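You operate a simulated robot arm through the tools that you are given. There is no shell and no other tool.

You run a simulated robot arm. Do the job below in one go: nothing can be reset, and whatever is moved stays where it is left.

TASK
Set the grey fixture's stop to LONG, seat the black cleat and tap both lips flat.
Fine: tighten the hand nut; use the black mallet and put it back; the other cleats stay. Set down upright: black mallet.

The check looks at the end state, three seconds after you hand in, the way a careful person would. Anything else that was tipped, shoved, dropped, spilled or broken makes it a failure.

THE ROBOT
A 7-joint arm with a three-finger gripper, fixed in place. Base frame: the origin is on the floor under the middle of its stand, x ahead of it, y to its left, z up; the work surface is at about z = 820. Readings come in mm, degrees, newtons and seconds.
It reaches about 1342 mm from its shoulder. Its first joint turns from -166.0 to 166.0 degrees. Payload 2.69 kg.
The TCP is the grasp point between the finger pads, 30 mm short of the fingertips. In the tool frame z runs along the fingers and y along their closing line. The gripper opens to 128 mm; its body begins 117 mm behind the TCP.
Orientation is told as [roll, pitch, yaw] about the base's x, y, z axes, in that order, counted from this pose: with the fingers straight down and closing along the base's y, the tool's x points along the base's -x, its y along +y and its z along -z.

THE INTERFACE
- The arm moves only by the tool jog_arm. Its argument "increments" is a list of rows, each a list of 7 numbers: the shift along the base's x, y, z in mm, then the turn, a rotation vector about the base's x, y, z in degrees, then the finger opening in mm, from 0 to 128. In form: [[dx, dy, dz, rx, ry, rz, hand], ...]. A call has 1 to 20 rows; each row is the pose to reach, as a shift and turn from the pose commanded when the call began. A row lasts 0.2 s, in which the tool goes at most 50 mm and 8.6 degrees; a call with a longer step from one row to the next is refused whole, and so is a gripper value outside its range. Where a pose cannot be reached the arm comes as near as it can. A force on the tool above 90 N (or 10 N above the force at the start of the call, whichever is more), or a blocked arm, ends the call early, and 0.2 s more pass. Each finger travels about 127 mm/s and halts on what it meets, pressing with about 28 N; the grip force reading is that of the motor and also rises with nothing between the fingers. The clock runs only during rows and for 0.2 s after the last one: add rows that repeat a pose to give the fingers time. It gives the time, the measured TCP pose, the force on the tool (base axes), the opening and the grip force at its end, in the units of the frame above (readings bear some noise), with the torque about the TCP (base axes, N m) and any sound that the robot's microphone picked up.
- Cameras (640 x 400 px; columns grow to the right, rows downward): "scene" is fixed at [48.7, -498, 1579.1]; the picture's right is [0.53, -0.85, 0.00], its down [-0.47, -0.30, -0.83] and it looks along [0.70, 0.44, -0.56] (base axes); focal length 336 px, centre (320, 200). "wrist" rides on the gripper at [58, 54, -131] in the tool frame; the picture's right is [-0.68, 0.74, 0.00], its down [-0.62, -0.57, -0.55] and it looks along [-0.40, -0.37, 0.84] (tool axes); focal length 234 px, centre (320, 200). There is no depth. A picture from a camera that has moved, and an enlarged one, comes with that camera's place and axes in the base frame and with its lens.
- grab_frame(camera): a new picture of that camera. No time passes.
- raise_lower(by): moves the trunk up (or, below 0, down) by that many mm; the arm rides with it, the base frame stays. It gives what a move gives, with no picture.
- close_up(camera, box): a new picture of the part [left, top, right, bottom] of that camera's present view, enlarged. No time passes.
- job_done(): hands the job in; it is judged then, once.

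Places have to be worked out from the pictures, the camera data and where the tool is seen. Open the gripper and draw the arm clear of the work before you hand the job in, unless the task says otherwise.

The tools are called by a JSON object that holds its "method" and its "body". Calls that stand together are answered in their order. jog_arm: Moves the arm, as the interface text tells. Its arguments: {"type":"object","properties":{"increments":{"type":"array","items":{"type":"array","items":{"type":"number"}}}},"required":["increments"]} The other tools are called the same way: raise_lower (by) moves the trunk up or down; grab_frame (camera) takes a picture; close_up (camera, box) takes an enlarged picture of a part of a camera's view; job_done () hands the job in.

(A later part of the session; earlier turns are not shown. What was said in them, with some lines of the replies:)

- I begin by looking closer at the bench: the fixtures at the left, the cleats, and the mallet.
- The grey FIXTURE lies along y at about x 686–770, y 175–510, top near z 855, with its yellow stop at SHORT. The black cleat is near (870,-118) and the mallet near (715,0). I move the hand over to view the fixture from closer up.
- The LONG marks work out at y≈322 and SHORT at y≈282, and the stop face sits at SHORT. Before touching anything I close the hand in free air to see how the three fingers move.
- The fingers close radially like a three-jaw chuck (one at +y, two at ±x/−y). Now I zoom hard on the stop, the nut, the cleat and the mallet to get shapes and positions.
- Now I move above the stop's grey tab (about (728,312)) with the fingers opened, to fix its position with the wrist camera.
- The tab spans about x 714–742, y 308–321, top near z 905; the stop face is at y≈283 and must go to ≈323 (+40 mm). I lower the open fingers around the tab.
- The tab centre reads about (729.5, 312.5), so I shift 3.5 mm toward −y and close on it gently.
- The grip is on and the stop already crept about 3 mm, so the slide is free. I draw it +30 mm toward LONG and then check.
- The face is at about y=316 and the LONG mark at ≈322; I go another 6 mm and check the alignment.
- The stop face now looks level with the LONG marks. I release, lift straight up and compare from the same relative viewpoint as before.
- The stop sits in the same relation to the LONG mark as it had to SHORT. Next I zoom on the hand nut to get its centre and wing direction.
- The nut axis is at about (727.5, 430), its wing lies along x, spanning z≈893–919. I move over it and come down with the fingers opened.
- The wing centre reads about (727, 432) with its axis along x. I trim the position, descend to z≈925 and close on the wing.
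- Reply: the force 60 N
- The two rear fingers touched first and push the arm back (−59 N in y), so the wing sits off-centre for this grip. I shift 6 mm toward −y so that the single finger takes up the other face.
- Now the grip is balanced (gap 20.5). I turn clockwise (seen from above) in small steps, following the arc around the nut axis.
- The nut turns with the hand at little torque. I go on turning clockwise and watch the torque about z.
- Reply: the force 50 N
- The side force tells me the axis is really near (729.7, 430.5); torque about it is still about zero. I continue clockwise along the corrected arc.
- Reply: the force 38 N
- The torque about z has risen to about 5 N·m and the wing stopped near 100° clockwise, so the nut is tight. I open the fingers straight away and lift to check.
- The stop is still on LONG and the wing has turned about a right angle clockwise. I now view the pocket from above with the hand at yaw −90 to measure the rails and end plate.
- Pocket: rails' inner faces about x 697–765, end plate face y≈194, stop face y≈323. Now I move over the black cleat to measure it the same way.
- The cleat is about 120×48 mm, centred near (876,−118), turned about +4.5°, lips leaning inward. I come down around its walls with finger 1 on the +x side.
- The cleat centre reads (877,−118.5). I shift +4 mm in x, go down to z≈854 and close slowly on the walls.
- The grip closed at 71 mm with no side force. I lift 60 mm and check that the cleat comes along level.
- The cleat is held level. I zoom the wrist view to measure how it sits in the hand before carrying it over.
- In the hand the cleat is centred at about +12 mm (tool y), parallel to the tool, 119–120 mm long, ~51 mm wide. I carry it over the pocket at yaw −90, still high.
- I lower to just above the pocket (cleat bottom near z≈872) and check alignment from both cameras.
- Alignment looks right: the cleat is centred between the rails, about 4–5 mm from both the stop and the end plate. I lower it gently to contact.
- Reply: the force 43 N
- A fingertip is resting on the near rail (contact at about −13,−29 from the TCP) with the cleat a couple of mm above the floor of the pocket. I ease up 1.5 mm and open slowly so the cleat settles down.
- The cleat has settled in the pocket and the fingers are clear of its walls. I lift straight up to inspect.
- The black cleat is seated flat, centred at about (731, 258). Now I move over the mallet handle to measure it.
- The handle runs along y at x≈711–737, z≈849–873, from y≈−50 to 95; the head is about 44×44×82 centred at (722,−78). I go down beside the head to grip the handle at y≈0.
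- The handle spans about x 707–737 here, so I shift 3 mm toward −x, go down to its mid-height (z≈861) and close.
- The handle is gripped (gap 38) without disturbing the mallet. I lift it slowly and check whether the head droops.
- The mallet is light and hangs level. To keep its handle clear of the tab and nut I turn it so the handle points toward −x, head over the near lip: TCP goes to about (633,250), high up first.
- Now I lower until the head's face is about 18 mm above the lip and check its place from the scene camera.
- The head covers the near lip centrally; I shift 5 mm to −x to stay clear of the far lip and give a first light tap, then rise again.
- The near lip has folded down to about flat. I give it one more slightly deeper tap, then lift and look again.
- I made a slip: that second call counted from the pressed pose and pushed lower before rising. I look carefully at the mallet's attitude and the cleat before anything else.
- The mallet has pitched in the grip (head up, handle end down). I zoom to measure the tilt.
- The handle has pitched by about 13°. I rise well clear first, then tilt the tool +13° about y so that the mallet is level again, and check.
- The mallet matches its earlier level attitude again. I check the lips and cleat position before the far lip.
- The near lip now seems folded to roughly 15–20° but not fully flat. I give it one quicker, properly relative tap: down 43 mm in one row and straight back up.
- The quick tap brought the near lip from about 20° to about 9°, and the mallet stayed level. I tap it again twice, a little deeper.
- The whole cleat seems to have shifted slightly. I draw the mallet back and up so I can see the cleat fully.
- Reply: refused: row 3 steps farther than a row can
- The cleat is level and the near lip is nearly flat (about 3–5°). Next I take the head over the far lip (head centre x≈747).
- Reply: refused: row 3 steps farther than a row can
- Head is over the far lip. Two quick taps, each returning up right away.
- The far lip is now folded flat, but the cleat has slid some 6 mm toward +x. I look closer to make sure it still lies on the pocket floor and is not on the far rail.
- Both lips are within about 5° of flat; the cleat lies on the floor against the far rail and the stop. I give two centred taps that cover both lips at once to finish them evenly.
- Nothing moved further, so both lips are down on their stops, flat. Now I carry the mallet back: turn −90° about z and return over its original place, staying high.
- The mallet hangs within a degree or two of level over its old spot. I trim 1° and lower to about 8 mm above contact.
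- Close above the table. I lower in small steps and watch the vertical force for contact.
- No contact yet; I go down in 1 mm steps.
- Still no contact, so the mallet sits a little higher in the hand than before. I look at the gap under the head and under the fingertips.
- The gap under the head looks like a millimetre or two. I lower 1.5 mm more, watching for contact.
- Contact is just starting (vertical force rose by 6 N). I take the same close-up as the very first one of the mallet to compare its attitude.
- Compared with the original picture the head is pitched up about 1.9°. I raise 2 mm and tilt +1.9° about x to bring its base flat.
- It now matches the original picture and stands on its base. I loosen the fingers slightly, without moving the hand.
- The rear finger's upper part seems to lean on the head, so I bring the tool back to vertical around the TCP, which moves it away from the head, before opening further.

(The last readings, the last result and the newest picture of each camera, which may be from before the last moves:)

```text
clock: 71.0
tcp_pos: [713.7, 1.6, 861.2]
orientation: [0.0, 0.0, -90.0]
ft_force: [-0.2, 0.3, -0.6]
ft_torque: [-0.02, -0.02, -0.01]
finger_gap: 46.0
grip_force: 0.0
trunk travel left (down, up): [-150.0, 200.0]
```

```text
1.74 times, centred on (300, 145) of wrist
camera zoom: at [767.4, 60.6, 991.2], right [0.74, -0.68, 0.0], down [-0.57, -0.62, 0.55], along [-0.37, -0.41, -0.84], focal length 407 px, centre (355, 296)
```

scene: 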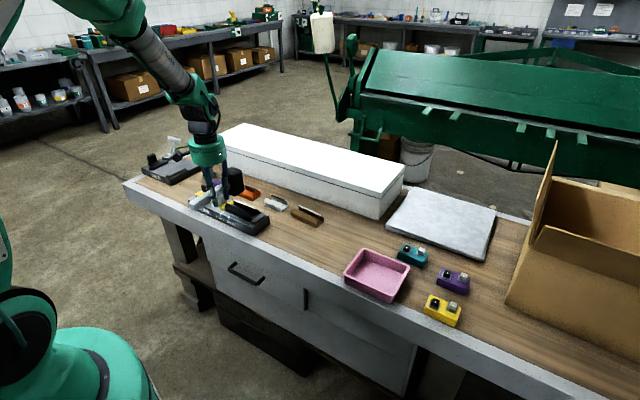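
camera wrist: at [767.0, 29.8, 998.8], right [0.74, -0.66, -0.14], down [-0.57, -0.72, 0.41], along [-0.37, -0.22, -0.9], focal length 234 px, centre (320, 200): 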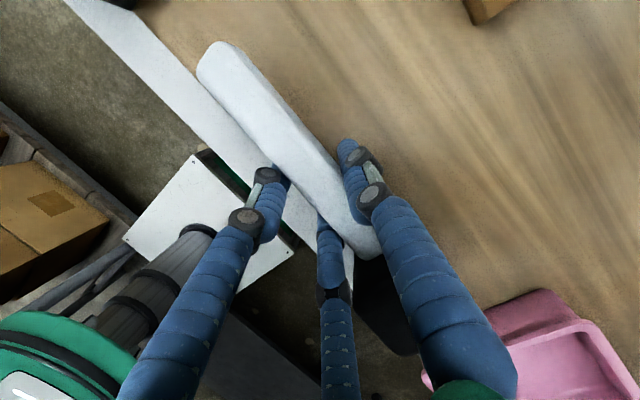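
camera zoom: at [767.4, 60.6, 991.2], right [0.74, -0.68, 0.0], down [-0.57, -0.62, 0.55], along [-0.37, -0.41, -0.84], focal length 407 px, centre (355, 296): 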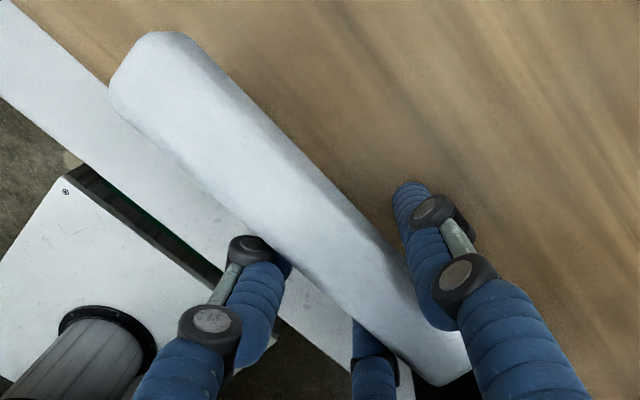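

The mallet stands upright on its original spot and no force is left. I open a bit more and lift straight up.

{"method": "jog_arm", "body": {"increments": [[0, 2, 0, 0, 0, 0, 54], [0, 3, 0, 0, 0, 0, 60], [0, 3, 10, 0, 0, 0, 60], [0, 3, 35, 0, 0, 0, 60], [0, 3, 75, 0, 0, 0, 60], [0, 3, 120, 0, 0, 0, 60], [0, 3, 140, 0, 0, 0, 80], [0, 3, 140, 0, 0, 0, 80]]}}

{"method": "close_up", "body": {"camera": "scene", "box": [270, 220, 338, 268]}}

{"method": "close_up", "body": {"camera": "scene", "box": [200, 175, 280, 235]}}

{"method": "grab_frame", "body": {"camera": "scene"}}

```text
clock: 72.8
tcp_pos: [711.9, 6.8, 1002.3]
orientation: [0.0, 0.1, -90.0]
ft_force: [0.1, 0.4, -0.7]
ft_torque: [-0.02, 0.01, 0.0]
finger_gap: 80.0
grip_force: 0.1
trunk travel left (down, up): [-150.0, 200.0]
```

```text
8.33 times, centred on (304, 244) of scene
camera zoom: at [48.7, -498.0, 1579.1], right [0.53, -0.85, 0.0], down [-0.47, -0.3, -0.83], along [0.7, 0.44, -0.56], focal length 2797 px, centre (453, -167)
```

zoom: 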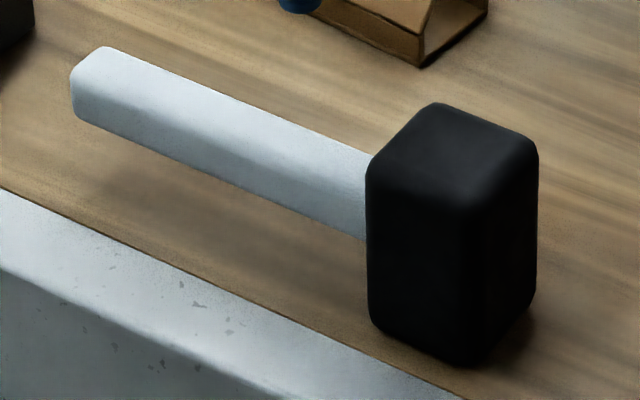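

```text
6.67 times, centred on (240, 205) of scene
camera zoom: at [48.7, -498.0, 1579.1], right [0.53, -0.85, 0.0], down [-0.47, -0.3, -0.83], along [0.7, 0.44, -0.56], focal length 2237 px, centre (853, 167)
```

zoom: 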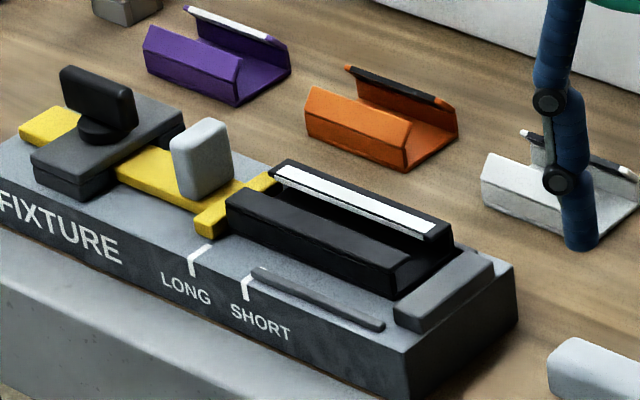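

```text
taken
```

scene: 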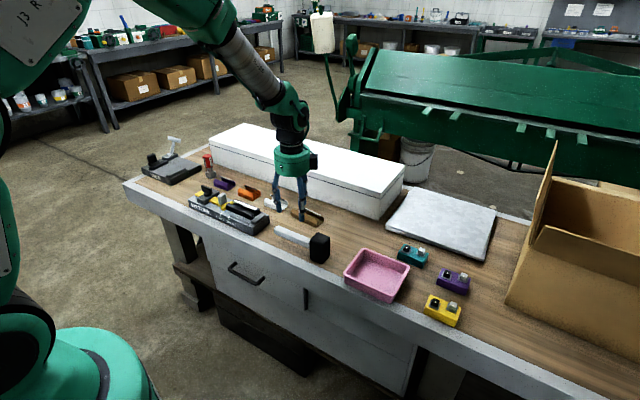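

The mallet is back as it stood. Now I go over the fixture to inspect the cleat, the lips, and the stop from above.

{"method": "jog_arm", "body": {"increments": [[1, 42, 0, 0, 0, 0, 100], [2, 84, 0, 0, 0, 0, 100], [3, 126, 0, 0, 0, 0, 100], [4, 168, 0, 0, 0, 0, 100], [5, 210, 0, 0, 0, 0, 100], [6, 250, 0, 0, 0, 0, 100], [6, 250, 0, 0, 0, 0, 100]]}}

{"method": "grab_frame", "body": {"camera": "wrist"}}

{"method": "close_up", "body": {"camera": "wrist", "box": [240, 50, 400, 170]}}

```text
clock: 74.4
tcp_pos: [717.9, 257.2, 1002.0]
orientation: [0.0, 0.0, -89.9]
ft_force: [-0.1, 1.0, 0.2]
ft_torque: [-0.06, 0.04, -0.01]
finger_gap: 99.8
grip_force: 0.0
trunk travel left (down, up): [-150.0, 200.0]
```

```text
taken
camera wrist: at [772.5, 315.7, 1131.4], right [0.74, -0.68, 0.0], down [-0.57, -0.62, 0.55], along [-0.37, -0.4, -0.84], focal length 234 px, centre (320, 200)
```

wrist: 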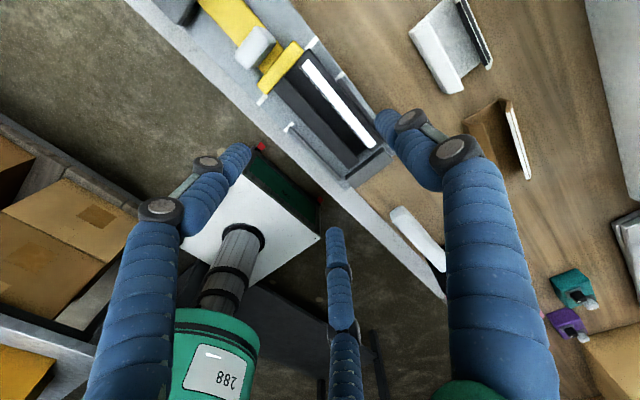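

```text
3.33 times, centred on (320, 110) of wrist
camera zoom: at [772.5, 315.7, 1131.4], right [0.74, -0.68, 0.0], down [-0.57, -0.62, 0.55], along [-0.37, -0.4, -0.84], focal length 781 px, centre (320, 500)
```

zoom: 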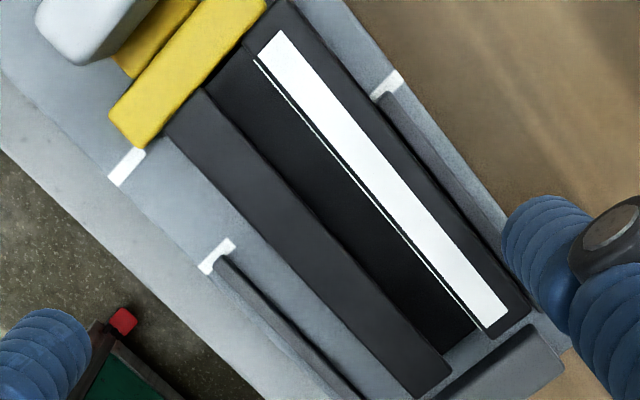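

Both lips are flat and the cleat is square, but it sits at x≈716–764.5 against the far rail and y≈200–322 against the stop. I will nudge it back to the middle with a light three-finger squeeze, fingertips kept above the rails (z≈866).

{"method": "jog_arm", "body": {"increments": [[-1, 0, -35, 0, 0, 0, 104], [-1, 0, -70, 0, 0, 0, 104], [-1, 0, -90, 0, 0, 0, 104], [-1, 0, -90, 0, 0, 0, 104]]}}

{"method": "close_up", "body": {"camera": "scene", "box": [205, 175, 285, 235]}}

{"method": "close_up", "body": {"camera": "wrist", "box": [200, 40, 440, 240]}}

```text
clock: 75.4
tcp_pos: [716.2, 254.8, 911.0]
orientation: [0.0, -0.1, -90.0]
ft_force: [0.1, -0.1, -0.1]
ft_torque: [-0.02, 0.05, -0.01]
finger_gap: 104.0
grip_force: 0.0
trunk travel left (down, up): [-150.0, 200.0]
```

```text
6.67 times, centred on (245, 205) of scene
camera zoom: at [48.7, -498.0, 1579.1], right [0.53, -0.85, 0.0], down [-0.47, -0.3, -0.83], along [0.7, 0.44, -0.56], focal length 2237 px, centre (820, 167)
```

zoom: 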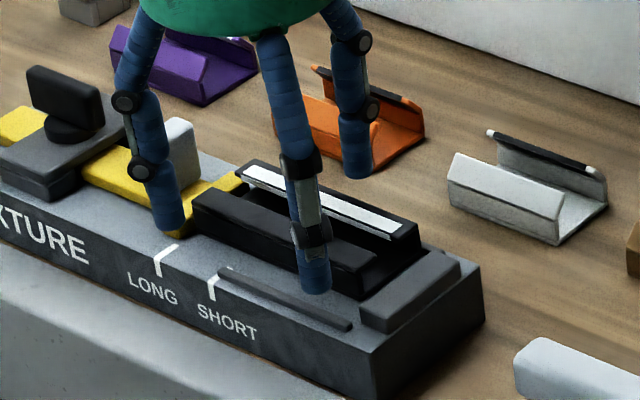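

```text
2.00 times, centred on (320, 140) of wrist
camera zoom: at [771.2, 313.4, 1040.8], right [0.74, -0.68, 0.0], down [-0.57, -0.62, 0.55], along [-0.37, -0.4, -0.84], focal length 468 px, centre (320, 320)
```

zoom: 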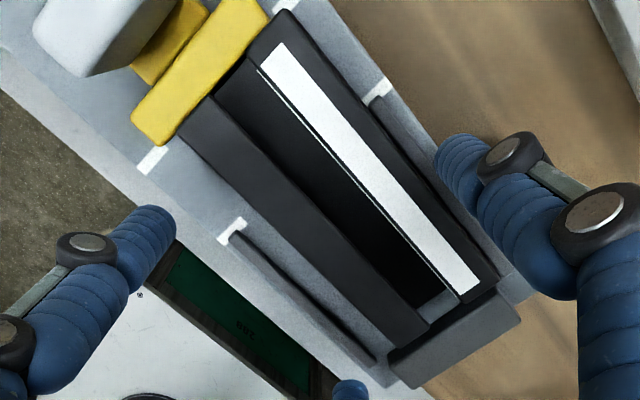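

{"method": "jog_arm", "body": {"increments": [[1, 1, -8, 0, 0, 0, 104], [1.5, 1.5, -15, 0, 0, 0, 104], [1.5, 1.5, -15, 0, 0, 0, 96], [1.5, 1.5, -15, 0, 0, 0, 90], [1.5, 1.5, -15, 0, 0, 0, 84], [1.5, 1.5, -15, 0, 0, 0, 78], [1.5, 1.5, -15, 0, 0, 0, 73], [1.5, 1.5, -15, 0, 0, 0, 68], [1.5, 1.5, -15, 0, 0, 0, 68]]}}

{"method": "close_up", "body": {"camera": "scene", "box": [205, 175, 285, 235]}}

{"method": "close_up", "body": {"camera": "wrist", "box": [200, 40, 440, 240]}}

```text
clock: 77.4
tcp_pos: [718.5, 255.8, 895.8]
orientation: [-0.1, 0.0, -90.0]
ft_force: [-0.4, 0.2, 2.0]
ft_torque: [-0.01, -0.05, -0.02]
finger_gap: 70.4
grip_force: 27.7
trunk travel left (down, up): [-150.0, 200.0]
```

```text
6.67 times, centred on (245, 205) of scene
camera zoom: at [48.7, -498.0, 1579.1], right [0.53, -0.85, 0.0], down [-0.47, -0.3, -0.83], along [0.7, 0.44, -0.56], focal length 2237 px, centre (820, 167)
```

zoom: 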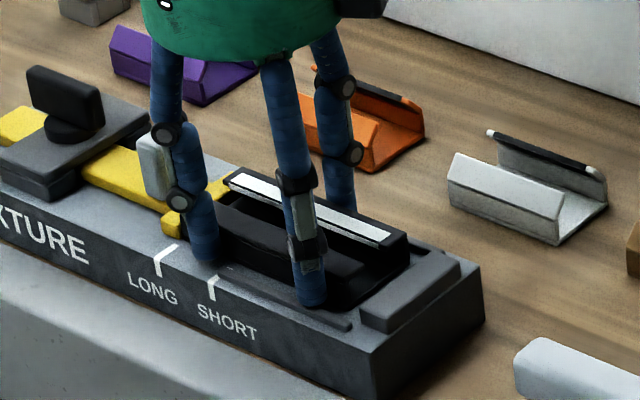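

```text
2.00 times, centred on (320, 140) of wrist
camera zoom: at [772.8, 314.6, 1025.9], right [0.74, -0.68, 0.0], down [-0.57, -0.62, 0.55], along [-0.37, -0.4, -0.84], focal length 468 px, centre (320, 320)
```

zoom: 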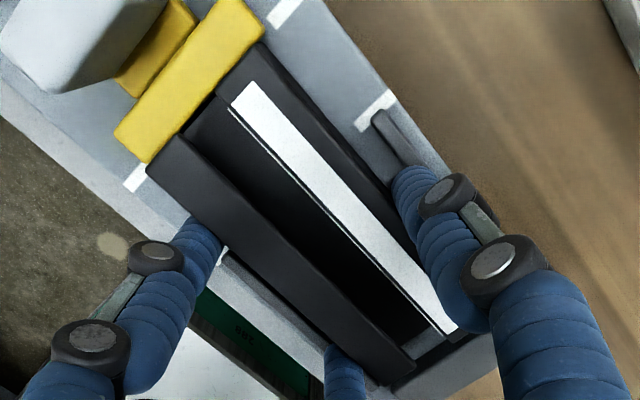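

The cleat is squeezed to the middle (gap 70, no side load). I slide it 3 mm away from the stop, then open and rise.

{"method": "jog_arm", "body": {"increments": [[0, -1.5, 0, 0, 0, 0, 68], [0, -3, 0, 0, 0, 0, 68], [0, -3, 0, 0, 0, 0, 68], [0, -3, 0, 0, 0, 0, 72], [0, -3, 0, 0, 0, 0, 76], [0, -3, 0.5, 0, 0, 0, 84], [0, -3, 1, 0, 0, 0, 90], [0, -3, 10, 0, 0, 0, 92], [0, -3, 40, 0, 0, 0, 92], [0, -3, 80, 0, 0, 0, 92], [0, -3, 108, 0, 0, 0, 92], [0, -3, 108, 0, 0, 0, 92]]}}

{"method": "close_up", "body": {"camera": "wrist", "box": [230, 30, 410, 180]}}

{"method": "close_up", "body": {"camera": "scene", "box": [205, 175, 285, 235]}}

{"method": "close_up", "body": {"camera": "scene", "box": [246, 202, 270, 222]}}

```text
clock: 80.0
tcp_pos: [719.0, 252.1, 1004.0]
orientation: [-0.1, 0.0, -90.0]
ft_force: [0.4, 0.1, 0.7]
ft_torque: [-0.01, -0.02, -0.01]
finger_gap: 91.8
grip_force: 0.0
trunk travel left (down, up): [-150.0, 200.0]
```

```text
2.67 times, centred on (320, 105) of wrist
camera zoom: at [773.6, 311.1, 1134.1], right [0.74, -0.68, 0.0], down [-0.57, -0.62, 0.55], along [-0.37, -0.4, -0.84], focal length 624 px, centre (320, 453)
```

zoom: 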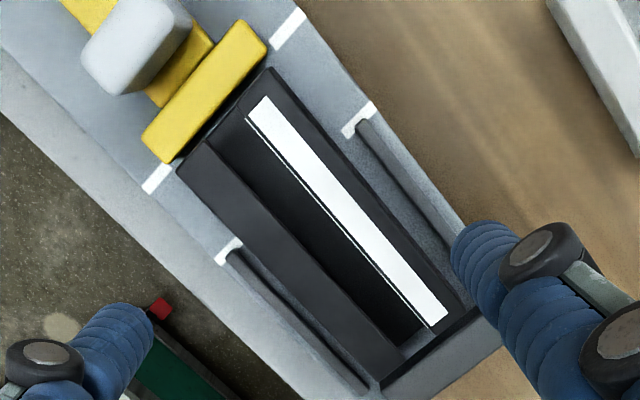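

```text
6.67 times, centred on (245, 205) of scene
camera zoom: at [48.7, -498.0, 1579.1], right [0.53, -0.85, 0.0], down [-0.47, -0.3, -0.83], along [0.7, 0.44, -0.56], focal length 2237 px, centre (820, 167)
```

zoom: 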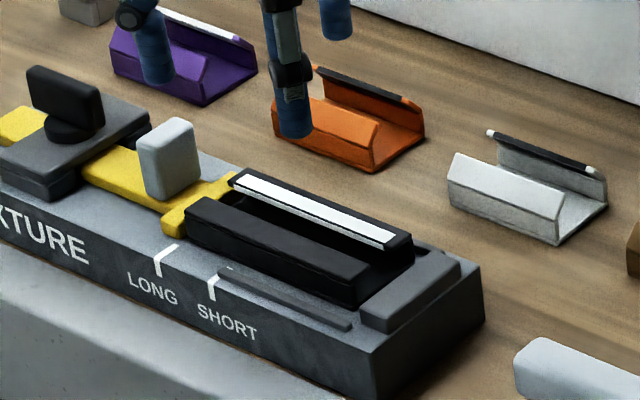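

```text
16.00 times, centred on (258, 212) of scene
camera zoom: at [48.7, -498.0, 1579.1], right [0.53, -0.85, 0.0], down [-0.47, -0.3, -0.83], along [0.7, 0.44, -0.56], focal length 5370 px, centre (1312, 8)
```

zoom: 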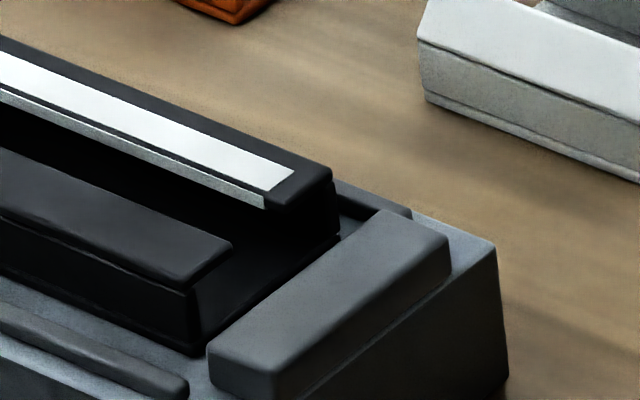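

Everything checks: stop on LONG, nut turned tight, cleat centred and flat in the pocket with both lips down, mallet back upright, other cleats untouched. I open the hand fully and draw the arm up and clear.

{"method": "jog_arm", "body": {"increments": [[0, 0, 40, 0, 0, 0, 110], [0, 0, 80, 0, 0, 0, 128], [-10, 0, 120, 0, 0, 0, 128], [-20, 0, 160, 0, 0, 0, 128], [-30, 0, 200, 0, 0, 0, 128], [-40, 0, 240, 0, 0, 0, 128], [-40, 0, 240, 0, 0, 0, 128]]}}

{"method": "grab_frame", "body": {"camera": "scene"}}

{"method": "close_up", "body": {"camera": "scene", "box": [120, 120, 440, 340]}}

{"method": "close_up", "body": {"camera": "scene", "box": [180, 170, 280, 240]}}

```text
clock: 81.6
tcp_pos: [676.5, 254.0, 1244.7]
orientation: [0.0, 0.0, -90.0]
ft_force: [-1.0, -0.6, -0.4]
ft_torque: [0.01, -0.08, -0.01]
finger_gap: 127.9
grip_force: 0.0
trunk travel left (down, up): [-150.0, 200.0]
```

```text
taken
```

scene: 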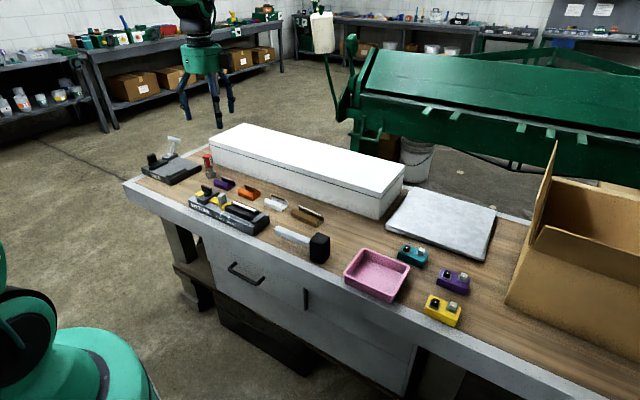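

```text
1.82 times, centred on (280, 230) of scene
camera zoom: at [48.7, -498.0, 1579.1], right [0.53, -0.85, 0.0], down [-0.47, -0.3, -0.83], along [0.7, 0.44, -0.56], focal length 610 px, centre (393, 146)
```

zoom: 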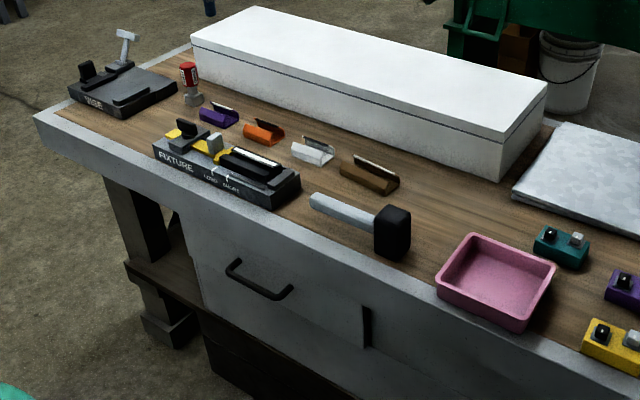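

```text
5.71 times, centred on (230, 205) of scene
camera zoom: at [48.7, -498.0, 1579.1], right [0.53, -0.85, 0.0], down [-0.47, -0.3, -0.83], along [0.7, 0.44, -0.56], focal length 1918 px, centre (834, 171)
```

zoom: 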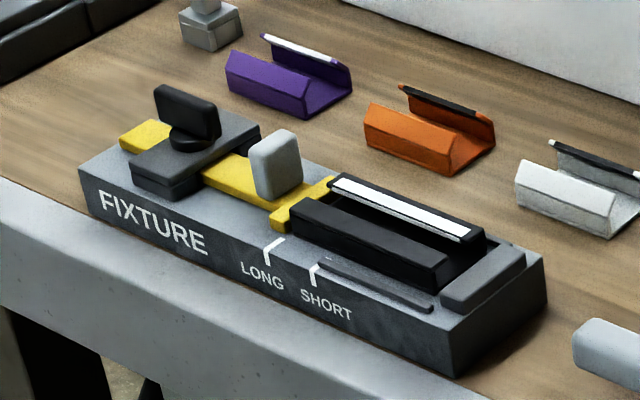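

The end state matches the task: the fixture and other cleats have not moved, the stop is at LONG, the lips are flat, the mallet is upright in its place, and the arm is clear. I hand the job in.

{"method": "job_done", "body": {}}

```text
The job is handed in.
```

The job is handed in. The last pictures show everything in the task in place, but I have no verdict from the check.

- **Stop:** the grey fixture's stop is at LONG, with its face level with the LONG marks.
- **Hand nut:** turned about 100° clockwise until it resisted at roughly 5 N·m. The stop did not shift afterwards, even when the cleat was knocked against it.
- **Black cleat:** it lies flat in the pocket, centred between the rails and between the stop and the end plate.
- **Lips:** both are tapped down flat; the last two taps moved neither any further.
- **Black mallet:** it is back on its original spot, upright, matching its first picture to within about a millimetre.
- **Everything else:** the other cleats and the fixture show no movement. The gripper is open and the arm is clear of the work.

Two things went off-plan along the way:

- **Over-press:** one move while tapping pressed lower than I meant. The mallet tilted about 13° in the grip, and I corrected for that before the remaining taps and before setting it down.
- **Cleat slid:** the taps pushed the cleat toward the far rail and against the stop, so I squeezed it back to the middle at the end.
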